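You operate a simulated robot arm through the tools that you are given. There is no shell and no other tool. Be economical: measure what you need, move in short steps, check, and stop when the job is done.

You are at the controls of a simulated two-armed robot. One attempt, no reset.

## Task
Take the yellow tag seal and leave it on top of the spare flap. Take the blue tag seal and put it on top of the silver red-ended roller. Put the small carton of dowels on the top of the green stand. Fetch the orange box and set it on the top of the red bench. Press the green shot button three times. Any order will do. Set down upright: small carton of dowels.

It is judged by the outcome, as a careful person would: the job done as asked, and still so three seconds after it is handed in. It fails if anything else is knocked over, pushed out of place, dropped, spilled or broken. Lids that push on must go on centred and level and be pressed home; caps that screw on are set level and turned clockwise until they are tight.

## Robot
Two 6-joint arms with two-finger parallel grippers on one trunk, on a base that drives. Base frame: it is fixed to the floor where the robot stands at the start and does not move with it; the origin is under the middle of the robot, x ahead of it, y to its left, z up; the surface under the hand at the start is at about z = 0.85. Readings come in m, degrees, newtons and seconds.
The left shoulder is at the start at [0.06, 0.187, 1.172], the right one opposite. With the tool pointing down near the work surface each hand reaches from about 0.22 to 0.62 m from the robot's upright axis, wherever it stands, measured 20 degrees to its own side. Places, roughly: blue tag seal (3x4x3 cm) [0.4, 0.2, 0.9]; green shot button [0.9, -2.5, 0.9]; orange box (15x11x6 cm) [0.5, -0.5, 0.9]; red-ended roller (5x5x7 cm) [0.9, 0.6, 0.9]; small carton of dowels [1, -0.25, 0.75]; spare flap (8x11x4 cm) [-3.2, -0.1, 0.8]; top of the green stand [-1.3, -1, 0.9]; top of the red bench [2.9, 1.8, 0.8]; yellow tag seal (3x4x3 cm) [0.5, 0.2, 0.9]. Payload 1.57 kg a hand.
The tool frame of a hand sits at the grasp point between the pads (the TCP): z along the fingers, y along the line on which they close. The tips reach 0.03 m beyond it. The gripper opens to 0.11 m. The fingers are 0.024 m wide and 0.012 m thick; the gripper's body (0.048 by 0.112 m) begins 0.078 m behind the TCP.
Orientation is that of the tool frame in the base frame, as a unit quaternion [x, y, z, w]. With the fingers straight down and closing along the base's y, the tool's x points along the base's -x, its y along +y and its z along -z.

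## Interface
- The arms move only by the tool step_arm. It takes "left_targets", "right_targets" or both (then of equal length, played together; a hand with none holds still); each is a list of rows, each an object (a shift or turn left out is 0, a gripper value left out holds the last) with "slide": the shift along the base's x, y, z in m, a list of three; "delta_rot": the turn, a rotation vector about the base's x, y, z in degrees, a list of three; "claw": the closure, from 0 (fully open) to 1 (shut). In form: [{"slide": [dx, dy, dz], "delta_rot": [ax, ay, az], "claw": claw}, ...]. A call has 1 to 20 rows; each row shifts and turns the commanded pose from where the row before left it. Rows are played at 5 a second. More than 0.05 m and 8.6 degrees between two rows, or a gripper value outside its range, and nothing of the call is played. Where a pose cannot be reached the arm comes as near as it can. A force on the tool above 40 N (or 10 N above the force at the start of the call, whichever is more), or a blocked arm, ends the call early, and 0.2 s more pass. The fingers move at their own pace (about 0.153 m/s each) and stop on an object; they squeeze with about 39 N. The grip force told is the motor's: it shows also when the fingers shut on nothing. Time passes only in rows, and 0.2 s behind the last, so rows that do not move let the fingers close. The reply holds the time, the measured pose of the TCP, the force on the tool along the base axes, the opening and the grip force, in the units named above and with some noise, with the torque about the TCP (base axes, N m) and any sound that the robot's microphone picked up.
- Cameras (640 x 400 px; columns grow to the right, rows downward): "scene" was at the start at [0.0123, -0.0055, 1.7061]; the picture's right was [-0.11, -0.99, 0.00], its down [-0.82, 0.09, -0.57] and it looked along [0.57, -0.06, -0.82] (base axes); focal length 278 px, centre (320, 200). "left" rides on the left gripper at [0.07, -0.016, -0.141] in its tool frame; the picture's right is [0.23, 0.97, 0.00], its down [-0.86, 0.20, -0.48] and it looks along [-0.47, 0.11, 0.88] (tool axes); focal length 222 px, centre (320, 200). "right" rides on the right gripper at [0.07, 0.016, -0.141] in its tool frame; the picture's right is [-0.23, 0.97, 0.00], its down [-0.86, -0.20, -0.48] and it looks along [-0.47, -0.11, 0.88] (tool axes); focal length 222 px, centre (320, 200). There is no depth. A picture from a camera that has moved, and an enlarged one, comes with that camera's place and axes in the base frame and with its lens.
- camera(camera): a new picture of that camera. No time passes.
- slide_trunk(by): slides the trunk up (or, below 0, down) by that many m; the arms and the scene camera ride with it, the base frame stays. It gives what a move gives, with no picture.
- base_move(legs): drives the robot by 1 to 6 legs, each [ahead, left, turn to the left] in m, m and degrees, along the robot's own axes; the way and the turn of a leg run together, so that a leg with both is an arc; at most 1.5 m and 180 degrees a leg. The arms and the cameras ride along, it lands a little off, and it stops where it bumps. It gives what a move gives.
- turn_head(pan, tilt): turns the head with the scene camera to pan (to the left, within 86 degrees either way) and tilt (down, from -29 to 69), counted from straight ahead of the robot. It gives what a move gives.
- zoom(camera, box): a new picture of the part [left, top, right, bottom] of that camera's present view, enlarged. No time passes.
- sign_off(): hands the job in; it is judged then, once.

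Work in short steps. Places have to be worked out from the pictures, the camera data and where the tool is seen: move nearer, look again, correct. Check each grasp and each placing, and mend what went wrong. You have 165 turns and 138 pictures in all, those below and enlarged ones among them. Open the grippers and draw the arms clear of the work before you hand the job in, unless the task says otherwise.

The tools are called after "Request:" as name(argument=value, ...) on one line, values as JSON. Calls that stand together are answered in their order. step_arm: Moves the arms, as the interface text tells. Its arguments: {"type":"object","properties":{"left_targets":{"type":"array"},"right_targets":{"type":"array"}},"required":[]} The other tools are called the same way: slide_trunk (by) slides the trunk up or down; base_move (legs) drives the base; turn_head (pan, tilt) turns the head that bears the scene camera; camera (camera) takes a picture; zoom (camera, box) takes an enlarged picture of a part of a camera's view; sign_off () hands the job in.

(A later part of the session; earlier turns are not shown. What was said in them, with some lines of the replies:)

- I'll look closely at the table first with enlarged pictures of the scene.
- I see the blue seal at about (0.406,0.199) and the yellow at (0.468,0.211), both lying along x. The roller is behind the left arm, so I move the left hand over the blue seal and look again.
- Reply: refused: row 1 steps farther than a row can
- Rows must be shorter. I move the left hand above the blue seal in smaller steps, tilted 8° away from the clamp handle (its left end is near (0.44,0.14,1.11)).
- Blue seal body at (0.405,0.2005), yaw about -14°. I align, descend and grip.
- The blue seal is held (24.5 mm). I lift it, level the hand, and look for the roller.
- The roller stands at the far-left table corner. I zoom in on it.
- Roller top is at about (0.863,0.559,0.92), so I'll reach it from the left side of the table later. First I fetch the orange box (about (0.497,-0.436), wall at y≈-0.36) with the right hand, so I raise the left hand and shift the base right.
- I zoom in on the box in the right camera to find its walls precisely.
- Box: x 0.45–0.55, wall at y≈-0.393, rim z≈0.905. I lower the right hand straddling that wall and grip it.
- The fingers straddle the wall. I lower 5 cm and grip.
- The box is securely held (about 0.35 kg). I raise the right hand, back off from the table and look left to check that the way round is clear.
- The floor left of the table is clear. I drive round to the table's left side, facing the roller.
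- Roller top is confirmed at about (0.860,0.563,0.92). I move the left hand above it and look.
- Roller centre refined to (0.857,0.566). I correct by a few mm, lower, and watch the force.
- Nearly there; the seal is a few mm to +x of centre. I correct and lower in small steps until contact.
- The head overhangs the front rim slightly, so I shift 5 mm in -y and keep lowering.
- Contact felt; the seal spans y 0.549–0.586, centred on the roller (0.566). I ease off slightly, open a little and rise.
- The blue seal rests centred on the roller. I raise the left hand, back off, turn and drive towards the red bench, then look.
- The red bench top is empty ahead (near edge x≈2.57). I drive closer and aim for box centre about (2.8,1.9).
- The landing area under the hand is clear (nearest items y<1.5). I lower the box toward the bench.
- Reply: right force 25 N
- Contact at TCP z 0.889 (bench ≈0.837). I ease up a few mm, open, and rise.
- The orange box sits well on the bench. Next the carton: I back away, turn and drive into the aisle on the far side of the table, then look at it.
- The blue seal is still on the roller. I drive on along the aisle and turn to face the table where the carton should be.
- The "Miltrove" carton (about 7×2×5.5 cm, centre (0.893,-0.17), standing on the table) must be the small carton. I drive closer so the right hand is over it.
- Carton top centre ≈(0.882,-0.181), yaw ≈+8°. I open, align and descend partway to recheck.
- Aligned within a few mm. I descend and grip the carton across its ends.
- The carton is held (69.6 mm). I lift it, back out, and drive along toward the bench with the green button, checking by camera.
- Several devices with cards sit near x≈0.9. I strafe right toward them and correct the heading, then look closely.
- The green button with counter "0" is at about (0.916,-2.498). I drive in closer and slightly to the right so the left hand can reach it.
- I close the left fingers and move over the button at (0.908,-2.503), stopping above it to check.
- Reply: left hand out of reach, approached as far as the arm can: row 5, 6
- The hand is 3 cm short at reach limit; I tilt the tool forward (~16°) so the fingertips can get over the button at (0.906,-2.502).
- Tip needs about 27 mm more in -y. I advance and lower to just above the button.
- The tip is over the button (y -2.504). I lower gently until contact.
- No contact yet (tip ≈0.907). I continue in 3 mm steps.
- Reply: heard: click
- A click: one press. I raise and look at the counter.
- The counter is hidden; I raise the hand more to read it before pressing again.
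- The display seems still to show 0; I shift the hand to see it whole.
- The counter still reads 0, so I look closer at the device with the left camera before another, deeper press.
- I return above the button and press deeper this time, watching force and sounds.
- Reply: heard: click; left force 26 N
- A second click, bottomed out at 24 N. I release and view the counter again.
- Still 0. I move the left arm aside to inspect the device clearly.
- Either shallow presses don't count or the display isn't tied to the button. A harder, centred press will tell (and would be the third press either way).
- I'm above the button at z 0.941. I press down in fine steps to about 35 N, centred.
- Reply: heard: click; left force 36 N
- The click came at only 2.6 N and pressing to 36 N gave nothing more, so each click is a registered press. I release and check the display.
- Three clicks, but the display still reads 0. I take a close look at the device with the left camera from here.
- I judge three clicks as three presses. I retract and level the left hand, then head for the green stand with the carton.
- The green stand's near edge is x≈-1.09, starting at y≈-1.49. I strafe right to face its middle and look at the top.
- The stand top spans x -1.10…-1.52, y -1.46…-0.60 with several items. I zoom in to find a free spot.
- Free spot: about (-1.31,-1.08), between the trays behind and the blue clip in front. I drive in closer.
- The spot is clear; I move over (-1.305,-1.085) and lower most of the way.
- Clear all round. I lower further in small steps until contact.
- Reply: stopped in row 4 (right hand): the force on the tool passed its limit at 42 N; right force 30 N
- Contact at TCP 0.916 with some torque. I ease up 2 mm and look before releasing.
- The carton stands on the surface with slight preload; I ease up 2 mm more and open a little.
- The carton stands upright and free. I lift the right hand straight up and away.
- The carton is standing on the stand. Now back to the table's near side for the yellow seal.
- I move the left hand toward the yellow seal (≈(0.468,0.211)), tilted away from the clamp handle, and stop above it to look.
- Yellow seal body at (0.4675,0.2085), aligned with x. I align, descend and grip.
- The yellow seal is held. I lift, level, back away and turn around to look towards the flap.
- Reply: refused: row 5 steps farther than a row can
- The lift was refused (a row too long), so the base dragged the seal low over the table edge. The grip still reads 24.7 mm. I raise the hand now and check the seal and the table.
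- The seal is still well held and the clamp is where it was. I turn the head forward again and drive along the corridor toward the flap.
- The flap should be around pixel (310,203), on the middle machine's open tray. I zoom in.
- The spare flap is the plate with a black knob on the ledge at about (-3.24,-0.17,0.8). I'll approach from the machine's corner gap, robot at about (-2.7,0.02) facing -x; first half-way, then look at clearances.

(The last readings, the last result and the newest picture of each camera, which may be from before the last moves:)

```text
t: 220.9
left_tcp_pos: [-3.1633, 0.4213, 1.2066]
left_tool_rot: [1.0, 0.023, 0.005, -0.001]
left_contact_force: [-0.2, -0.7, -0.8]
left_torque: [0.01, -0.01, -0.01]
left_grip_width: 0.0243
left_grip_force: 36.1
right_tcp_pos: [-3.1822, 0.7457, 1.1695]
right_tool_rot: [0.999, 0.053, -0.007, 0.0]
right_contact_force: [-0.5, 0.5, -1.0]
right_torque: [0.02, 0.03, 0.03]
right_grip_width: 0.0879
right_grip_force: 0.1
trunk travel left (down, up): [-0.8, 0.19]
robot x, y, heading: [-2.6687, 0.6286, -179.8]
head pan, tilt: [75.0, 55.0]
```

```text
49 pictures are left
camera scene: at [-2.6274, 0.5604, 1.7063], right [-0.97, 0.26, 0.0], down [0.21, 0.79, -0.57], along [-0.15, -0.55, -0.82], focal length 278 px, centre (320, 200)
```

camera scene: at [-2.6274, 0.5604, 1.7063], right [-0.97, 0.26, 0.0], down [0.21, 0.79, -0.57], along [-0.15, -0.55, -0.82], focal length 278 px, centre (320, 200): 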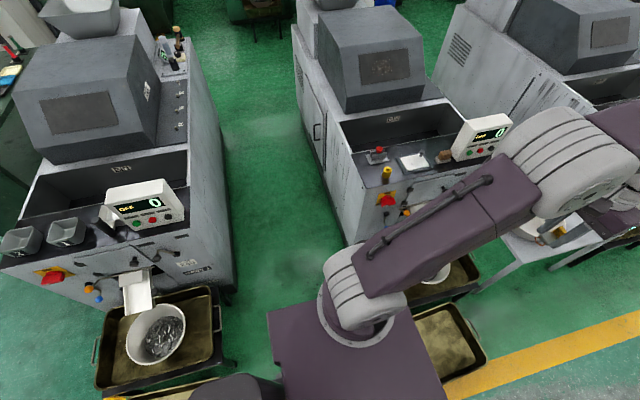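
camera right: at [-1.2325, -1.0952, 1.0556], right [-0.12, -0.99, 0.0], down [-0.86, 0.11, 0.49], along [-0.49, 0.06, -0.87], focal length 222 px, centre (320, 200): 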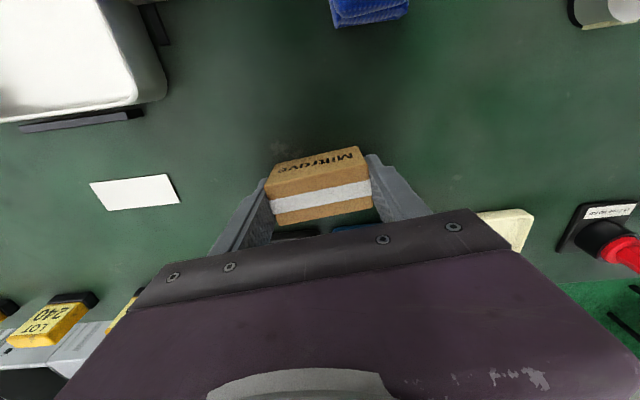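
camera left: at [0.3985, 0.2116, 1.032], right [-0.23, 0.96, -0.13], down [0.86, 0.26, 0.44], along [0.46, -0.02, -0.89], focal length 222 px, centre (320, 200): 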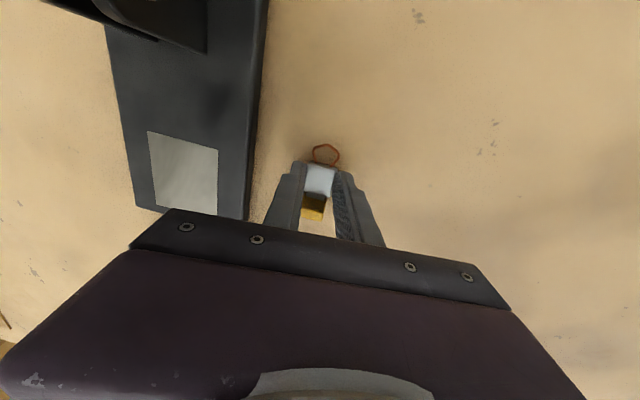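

The gap between machines is about 0.74 m wide; my base (front ≈0.2 m, half-width ≈0.25 m) fits. I strafe in with arms high over the ledge.

Request:
base_move(legs=[[0.02, 0.35, -0.2]])

Request:
camera(camera="scene")

```text
t: 223.2
left_tcp_pos: [-3.184, 0.0778, 1.2066]
left_tool_rot: [1.0, 0.023, 0.003, 0.0]
left_contact_force: [-0.3, 0.8, -0.2]
left_torque: [0.0, 0.0, -0.03]
left_grip_width: 0.0242
left_grip_force: 36.5
right_tcp_pos: [-3.2017, 0.4024, 1.1699]
right_tool_rot: [0.999, 0.052, -0.008, 0.0]
right_contact_force: [0.3, -0.3, 0.6]
right_torque: [0.02, 0.03, 0.02]
right_grip_width: 0.0882
right_grip_force: 0.1
trunk travel left (down, up): [-0.8, 0.19]
robot x, y, heading: [-2.6884, 0.2816, 179.9]
head pan, tilt: [75.0, 55.0]
```

```text
48 pictures are left
camera scene: at [-2.6471, 0.2177, 1.7063], right [-0.97, 0.26, 0.0], down [0.21, 0.79, -0.57], along [-0.15, -0.55, -0.82], focal length 278 px, centre (320, 200)
```

scene: 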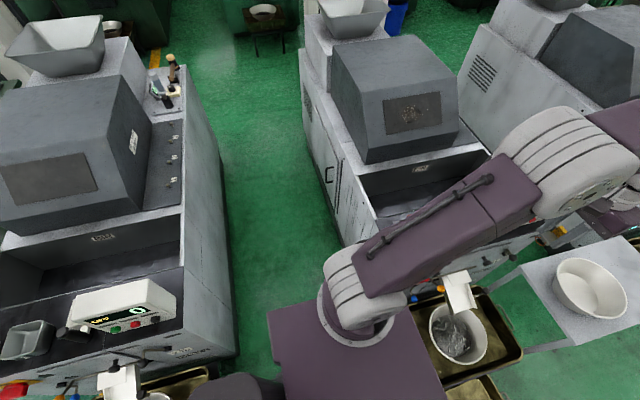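

Clearances look fine. I continue the last 25 cm into the gap and view the flap from the left camera.

Request:
base_move(legs=[[0.02, 0.24, 0]])

Request:
camera(camera="left")

Request:
turn_head(pan=20, tilt=50)

Request:
camera(camera="scene")

```text
t: 225.0
left_tcp_pos: [-3.2032, -0.1596, 1.2061]
left_tool_rot: [1.0, 0.023, 0.004, 0.0]
left_contact_force: [0.0, 0.1, -0.3]
left_torque: [0.03, -0.02, -0.03]
left_grip_width: 0.0242
left_grip_force: 36.2
right_tcp_pos: [-3.2217, 0.1642, 1.1687]
right_tool_rot: [0.999, 0.052, -0.006, 0.0]
right_contact_force: [-0.2, 0.1, 0.5]
right_torque: [-0.01, -0.04, 0.02]
right_grip_width: 0.0878
right_grip_force: 0.1
trunk travel left (down, up): [-0.8, 0.19]
robot x, y, heading: [-2.7071, 0.0439, 180.1]
head pan, tilt: [75.0, 55.0]
```

```text
47 pictures are left
camera left: at [-3.1361, -0.1414, 1.3482], right [0.27, -0.96, 0.0], down [-0.85, -0.24, 0.47], along [-0.45, -0.13, -0.88], focal length 222 px, centre (320, 200)
```

left: 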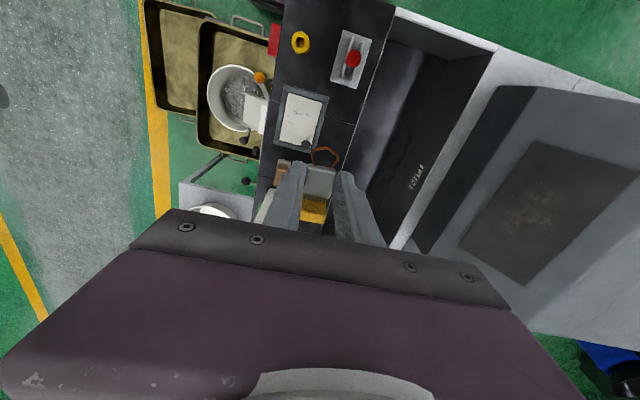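

```text
t: 226.2
left_tcp_pos: [-3.2037, -0.1626, 1.2071]
left_tool_rot: [1.0, 0.023, 0.003, 0.0]
left_contact_force: [-0.4, 0.2, 0.2]
left_torque: [-0.01, -0.01, 0.0]
left_grip_width: 0.0248
left_grip_force: 36.8
right_tcp_pos: [-3.2226, 0.1629, 1.1687]
right_tool_rot: [0.999, 0.052, -0.007, 0.0]
right_contact_force: [-0.6, -0.6, -0.6]
right_torque: [0.01, 0.0, -0.01]
right_grip_width: 0.0882
right_grip_force: 0.1
trunk travel left (down, up): [-0.8, 0.19]
robot x, y, heading: [-2.7094, 0.0436, 179.9]
head pan, tilt: [20.0, 50.0]
```

```text
46 pictures are left
camera scene: at [-2.721, 0.0201, 1.7128], right [-0.34, 0.94, 0.0], down [0.72, 0.26, -0.64], along [-0.6, -0.22, -0.77], focal length 278 px, centre (320, 200)
```

scene: 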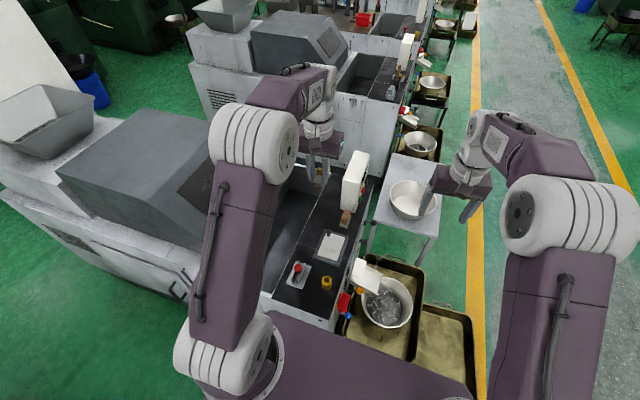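

The flap is in view. I zoom in on it from both cameras to locate plate and knob.

Request:
zoom(camera="left", box=[250, 70, 360, 210])

Request:
zoom(camera="scene", box=[270, 200, 380, 310])

```text
2.86 times, centred on (305, 140) of left
camera zoom: at [-3.1363, -0.1433, 1.3478], right [0.27, -0.96, 0.0], down [-0.85, -0.24, 0.47], along [-0.45, -0.13, -0.88], focal length 635 px, centre (363, 371)
```

zoom: 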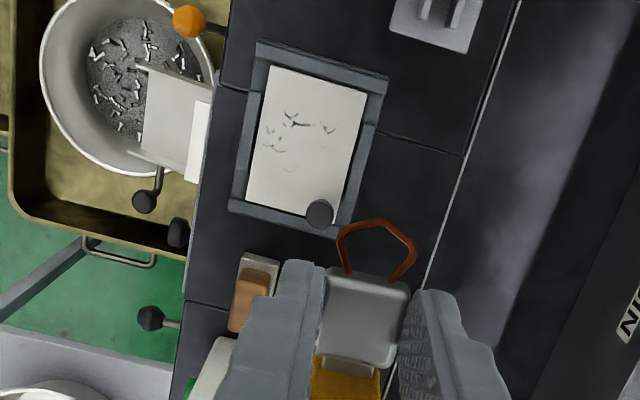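

```text
3.64 times, centred on (325, 255) of scene
camera zoom: at [-2.721, 0.0201, 1.7128], right [-0.34, 0.94, 0.0], down [0.72, 0.26, -0.64], along [-0.6, -0.22, -0.77], focal length 1011 px, centre (302, 0)
```

zoom: 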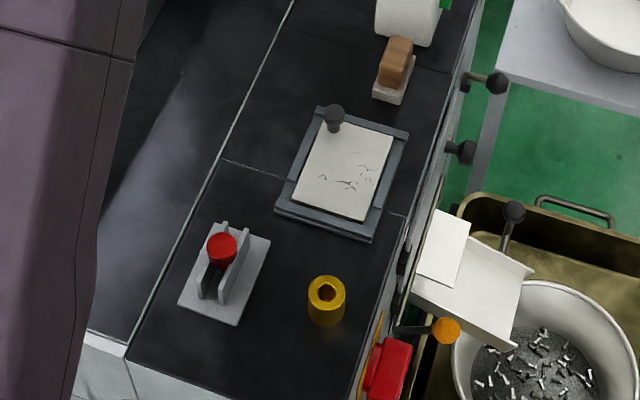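

Plate: x -3.173…-3.285, y -0.08…-0.157, top z≈0.81, knob at (-3.27,-0.147). I aim the seal body at (-3.213,-0.112), lowering to well above first.

Request:
step_arm(left_targets=[{"slide": [-0.005, 0.025, -0.03]}, {"slide": [-0.005, 0.026, -0.03]}, {"slide": [0, 0, -0.045]}, {"slide": [0, 0, -0.045]}, {"slide": [0, 0, -0.045]}, {"slide": [0, 0, -0.045]}, {"slide": [0, 0, -0.045]}, {"slide": [0, 0, -0.01]}, {}])

Request:
zoom(camera="left", box=[250, 90, 390, 230])

Request:
zoom(camera="scene", box=[270, 200, 380, 310])

```text
t: 228.2
left_tcp_pos: [-3.2133, -0.1108, 0.9086]
left_tool_rot: [1.0, 0.023, 0.004, -0.001]
left_contact_force: [0.4, 0.0, -0.2]
left_torque: [0.01, 0.02, 0.01]
left_grip_width: 0.0243
left_grip_force: 35.6
right_tcp_pos: [-3.2219, 0.1631, 1.17]
right_tool_rot: [0.999, 0.052, -0.007, 0.0]
right_contact_force: [0.4, -0.2, -0.5]
right_torque: [0.0, 0.01, 0.02]
right_grip_width: 0.0881
right_grip_force: 0.1
trunk travel left (down, up): [-0.8, 0.19]
robot x, y, heading: [-2.7122, 0.0415, 180.1]
head pan, tilt: [20.0, 50.0]
```

```text
2.86 times, centred on (320, 160) of left
camera zoom: at [-3.1459, -0.0925, 1.051], right [0.27, -0.96, 0.0], down [-0.85, -0.24, 0.47], along [-0.45, -0.13, -0.88], focal length 635 px, centre (320, 314)
```

zoom: 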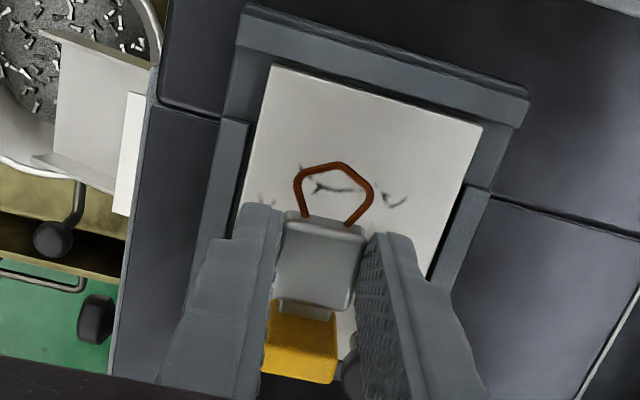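

```text
3.64 times, centred on (325, 255) of scene
camera zoom: at [-2.7208, 0.0201, 1.7128], right [-0.34, 0.94, 0.0], down [0.72, 0.26, -0.64], along [-0.6, -0.22, -0.77], focal length 1011 px, centre (302, 0)
```

zoom: 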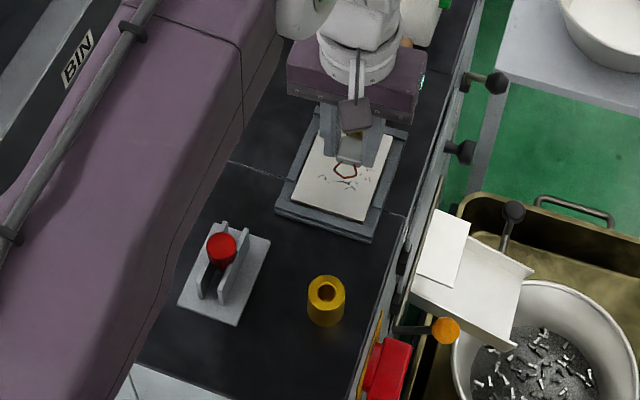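

The seal's head points to -x (toward the knob), so I shift 1 cm toward +x and lower to just above the plate.

Request:
step_arm(left_targets=[{"slide": [0.01, 0, -0.02]}, {"slide": [0, -0.002, -0.02]}, {"slide": [0, 0, -0.01]}, {}])

Request:
zoom(camera="scene", box=[290, 210, 370, 290])

Request:
zoom(camera="left", box=[250, 90, 390, 230])

```text
t: 229.2
left_tcp_pos: [-3.2037, -0.1108, 0.8643]
left_tool_rot: [1.0, 0.022, 0.002, 0.0]
left_contact_force: [-0.8, -0.6, 30.8]
left_torque: [-0.1, 0.12, 0.0]
left_grip_width: 0.0246
left_grip_force: 36.0
right_tcp_pos: [-3.2207, 0.1633, 1.17]
right_tool_rot: [0.999, 0.052, -0.007, 0.0]
right_contact_force: [0.0, 0.1, -0.3]
right_torque: [0.01, -0.01, 0.0]
right_grip_width: 0.0877
right_grip_force: 0.0
trunk travel left (down, up): [-0.8, 0.19]
robot x, y, heading: [-2.7059, 0.0432, 180.2]
head pan, tilt: [20.0, 50.0]
```

```text
5.00 times, centred on (330, 250) of scene
camera zoom: at [-2.7183, 0.0214, 1.7131], right [-0.34, 0.94, 0.0], down [0.72, 0.26, -0.64], along [-0.61, -0.22, -0.76], focal length 1390 px, centre (270, -50)
```

zoom: 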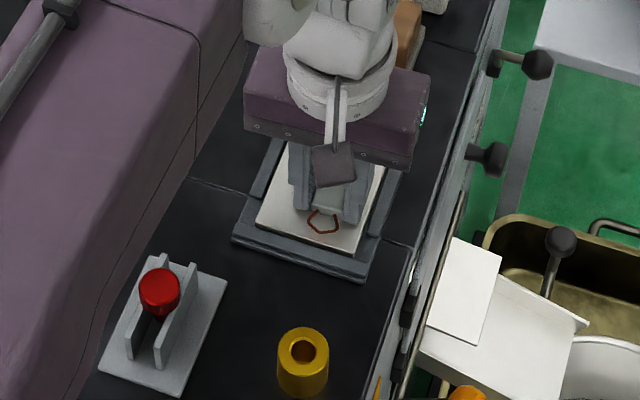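

```text
2.86 times, centred on (320, 160) of left
camera zoom: at [-3.1358, -0.0928, 1.0056], right [0.27, -0.96, 0.0], down [-0.85, -0.24, 0.47], along [-0.46, -0.13, -0.88], focal length 635 px, centre (320, 314)
```

zoom: 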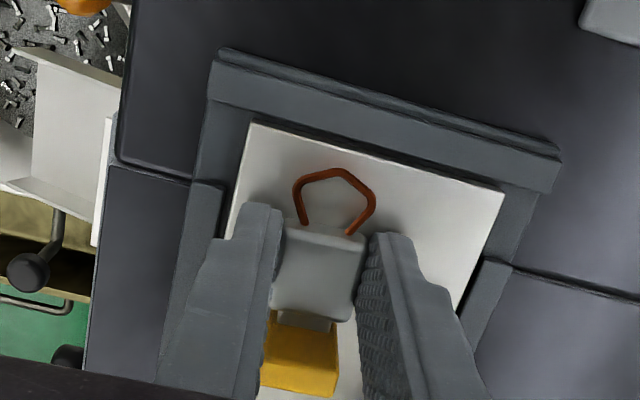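

Contact at TCP 0.864 with 31 N (plate top ≈0.83). I ease up 4 mm and then release gently.

Request:
step_arm(left_targets=[{"slide": [0, 0, 0.003]}, {"slide": [0, 0, 0.001]}, {}])

```text
t: 230.0
left_tcp_pos: [-3.2035, -0.1134, 0.8651]
left_tool_rot: [1.0, 0.023, 0.006, -0.001]
left_contact_force: [0.1, 0.3, 0.3]
left_torque: [-0.02, 0.0, -0.01]
left_grip_width: 0.0246
left_grip_force: 36.1
right_tcp_pos: [-3.2235, 0.1617, 1.1694]
right_tool_rot: [0.999, 0.052, -0.006, -0.001]
right_contact_force: [-0.3, 2.0, 1.1]
right_torque: [0.0, 0.0, 0.0]
right_grip_width: 0.088
right_grip_force: 0.0
trunk travel left (down, up): [-0.8, 0.19]
robot x, y, heading: [-2.7102, 0.0455, 180.1]
head pan, tilt: [20.0, 50.0]
```

Force is zero with the seal at the surface. I open the fingers slightly and rise straight up.

Request:
step_arm(left_targets=[{"claw": 0.63}, {}, {}, {"slide": [0, 0, 0.02]}, {"slide": [0, 0, 0.04]}, {"slide": [0, 0, 0.045]}, {"slide": [0, 0, 0.045]}])

Request:
zoom(camera="left", box=[250, 90, 390, 230])

Request:
zoom(camera="scene", box=[290, 210, 370, 290])

```text
t: 231.6
left_tcp_pos: [-3.2048, -0.1147, 1.0165]
left_tool_rot: [1.0, 0.023, 0.004, 0.0]
left_contact_force: [-1.1, -0.5, -0.5]
left_torque: [0.0, 0.02, -0.01]
left_grip_width: 0.0403
left_grip_force: 0.0
right_tcp_pos: [-3.2218, 0.1618, 1.1701]
right_tool_rot: [0.999, 0.052, -0.007, -0.001]
right_contact_force: [-0.2, -0.2, -0.4]
right_torque: [-0.04, 0.02, 0.0]
right_grip_width: 0.0882
right_grip_force: 0.0
trunk travel left (down, up): [-0.8, 0.19]
robot x, y, heading: [-2.7087, 0.042, 180.1]
head pan, tilt: [20.0, 50.0]
```

```text
2.86 times, centred on (320, 160) of left
camera zoom: at [-3.1364, -0.0957, 1.1587], right [0.27, -0.96, 0.0], down [-0.85, -0.24, 0.47], along [-0.45, -0.13, -0.88], focal length 635 px, centre (320, 314)
```

zoom: 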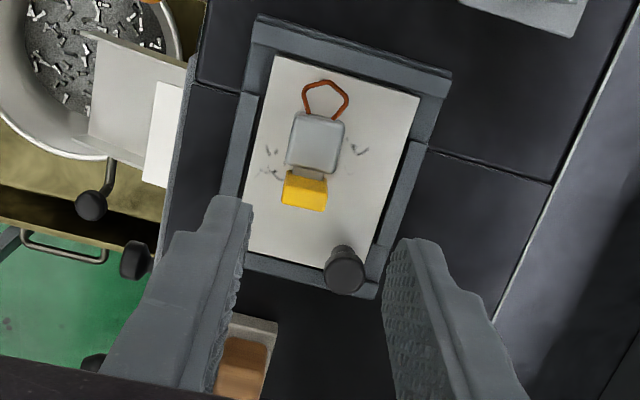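

```text
5.00 times, centred on (330, 250) of scene
camera zoom: at [-2.7198, 0.0204, 1.7127], right [-0.34, 0.94, 0.0], down [0.72, 0.26, -0.64], along [-0.6, -0.22, -0.77], focal length 1390 px, centre (270, -50)
```

zoom: 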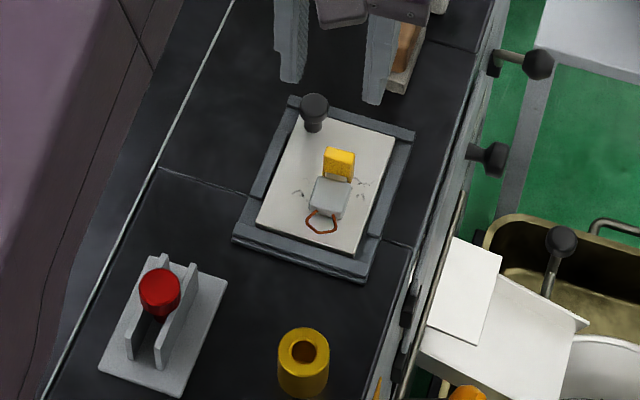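

The yellow seal rests squarely on the flap. I raise the left hand, open both grippers, and back the robot out of the gap.

Request:
step_arm(left_targets=[{"slide": [0, 0, 0.045]}, {"slide": [0, 0, 0.045]}, {"slide": [0, 0, 0.045]}, {"slide": [0, 0, 0.045], "claw": 0}, {}])

Request:
step_arm(right_targets=[{"claw": 0}, {}])

Request:
base_move(legs=[[0, -0.6, 0]])

Request:
turn_head(pan=60, tilt=45)

Request:
camera(camera="scene")

```text
t: 232.8
left_tcp_pos: [-3.2014, -0.1145, 1.1947]
left_tool_rot: [1.0, 0.023, 0.005, -0.001]
left_contact_force: [-0.7, 0.2, 0.9]
left_torque: [0.0, -0.01, -0.02]
left_grip_width: 0.11
left_grip_force: 0.1
right_tcp_pos: [-3.2222, 0.1621, 1.1702]
right_tool_rot: [0.999, 0.053, -0.007, -0.001]
right_contact_force: [0.6, 0.0, 0.2]
right_torque: [-0.04, 0.01, 0.0]
right_grip_width: 0.088
right_grip_force: 0.1
trunk travel left (down, up): [-0.8, 0.19]
robot x, y, heading: [-2.7096, 0.042, 180.0]
head pan, tilt: [20.0, 50.0]
```

```text
t: 233.4
left_tcp_pos: [-3.2016, -0.1163, 1.1942]
left_tool_rot: [1.0, 0.023, 0.003, -0.002]
left_contact_force: [0.3, -0.3, -0.1]
left_torque: [0.03, 0.01, 0.03]
left_grip_width: 0.11
left_grip_force: 0.0
right_tcp_pos: [-3.2225, 0.1615, 1.1687]
right_tool_rot: [0.999, 0.052, -0.007, -0.001]
right_contact_force: [0.4, -0.8, 0.5]
right_torque: [-0.03, -0.02, -0.01]
right_grip_width: 0.1101
right_grip_force: 0.1
trunk travel left (down, up): [-0.8, 0.19]
robot x, y, heading: [-2.7084, 0.0463, 179.8]
head pan, tilt: [20.0, 50.0]
```

```text
t: 236.8
left_tcp_pos: [-3.2004, 0.4964, 1.1932]
left_tool_rot: [1.0, 0.022, 0.003, -0.001]
left_contact_force: [1.0, 0.3, 0.0]
left_torque: [0.0, -0.02, 0.02]
left_grip_width: 0.1098
left_grip_force: 0.1
right_tcp_pos: [-3.22, 0.774, 1.1702]
right_tool_rot: [0.999, 0.052, -0.008, 0.001]
right_contact_force: [-0.1, -0.3, -0.8]
right_torque: [-0.01, 0.0, 0.04]
right_grip_width: 0.1099
right_grip_force: 0.0
trunk travel left (down, up): [-0.8, 0.19]
robot x, y, heading: [-2.7081, 0.6541, 179.9]
head pan, tilt: [20.0, 50.0]
```

```text
t: 237.9
left_tcp_pos: [-3.2003, 0.4963, 1.1938]
left_tool_rot: [1.0, 0.021, 0.004, -0.001]
left_contact_force: [0.2, -0.1, 0.3]
left_torque: [0.03, 0.02, 0.0]
left_grip_width: 0.1101
left_grip_force: 0.1
right_tcp_pos: [-3.2206, 0.7747, 1.1701]
right_tool_rot: [0.999, 0.052, -0.007, -0.001]
right_contact_force: [0.5, 0.4, 0.0]
right_torque: [-0.02, -0.03, 0.02]
right_grip_width: 0.11
right_grip_force: 0.0
trunk travel left (down, up): [-0.8, 0.19]
robot x, y, heading: [-2.7122, 0.6563, 179.7]
head pan, tilt: [60.0, 45.0]
```

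```text
37 pictures are left
camera scene: at [-2.6886, 0.587, 1.7197], right [-0.86, 0.5, 0.0], down [0.36, 0.61, -0.71], along [-0.36, -0.61, -0.71], focal length 278 px, centre (320, 200)
```

scene: 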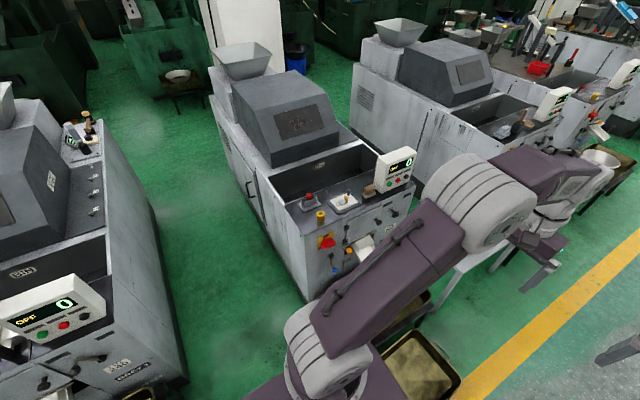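

The seal lies on the flap, both grippers are open, and the arms are clear. I hand the job in.

Request:
sign_off()

```text
The job is handed in.
```

I placed all four items and pressed the green button three times, but I couldn't confirm the presses because the counter beside the button still read 0.

- **Green shot button:** I heard one click per press, three in all. A fourth press could have made the count wrong, so I stopped there.
- **Yellow tag seal:** it is on the plate of the spare flap. A lift command was refused while I was taking it, so it was dragged low across the table edge. It stayed in the grip, and the clamp next to it was still in place afterwards.
- **Blue tag seal:** it is centred on top of the red-ended roller.
- **Carton of dowels:** it stands upright on the green stand. I took the box marked "Miltrove" to be this carton, since it was the only one near the given spot.
- **Orange box:** it is on the red bench, clear of the other items there.

Nothing else looked knocked over or moved in the pictures I took, though I didn't look at every spot again at the end.
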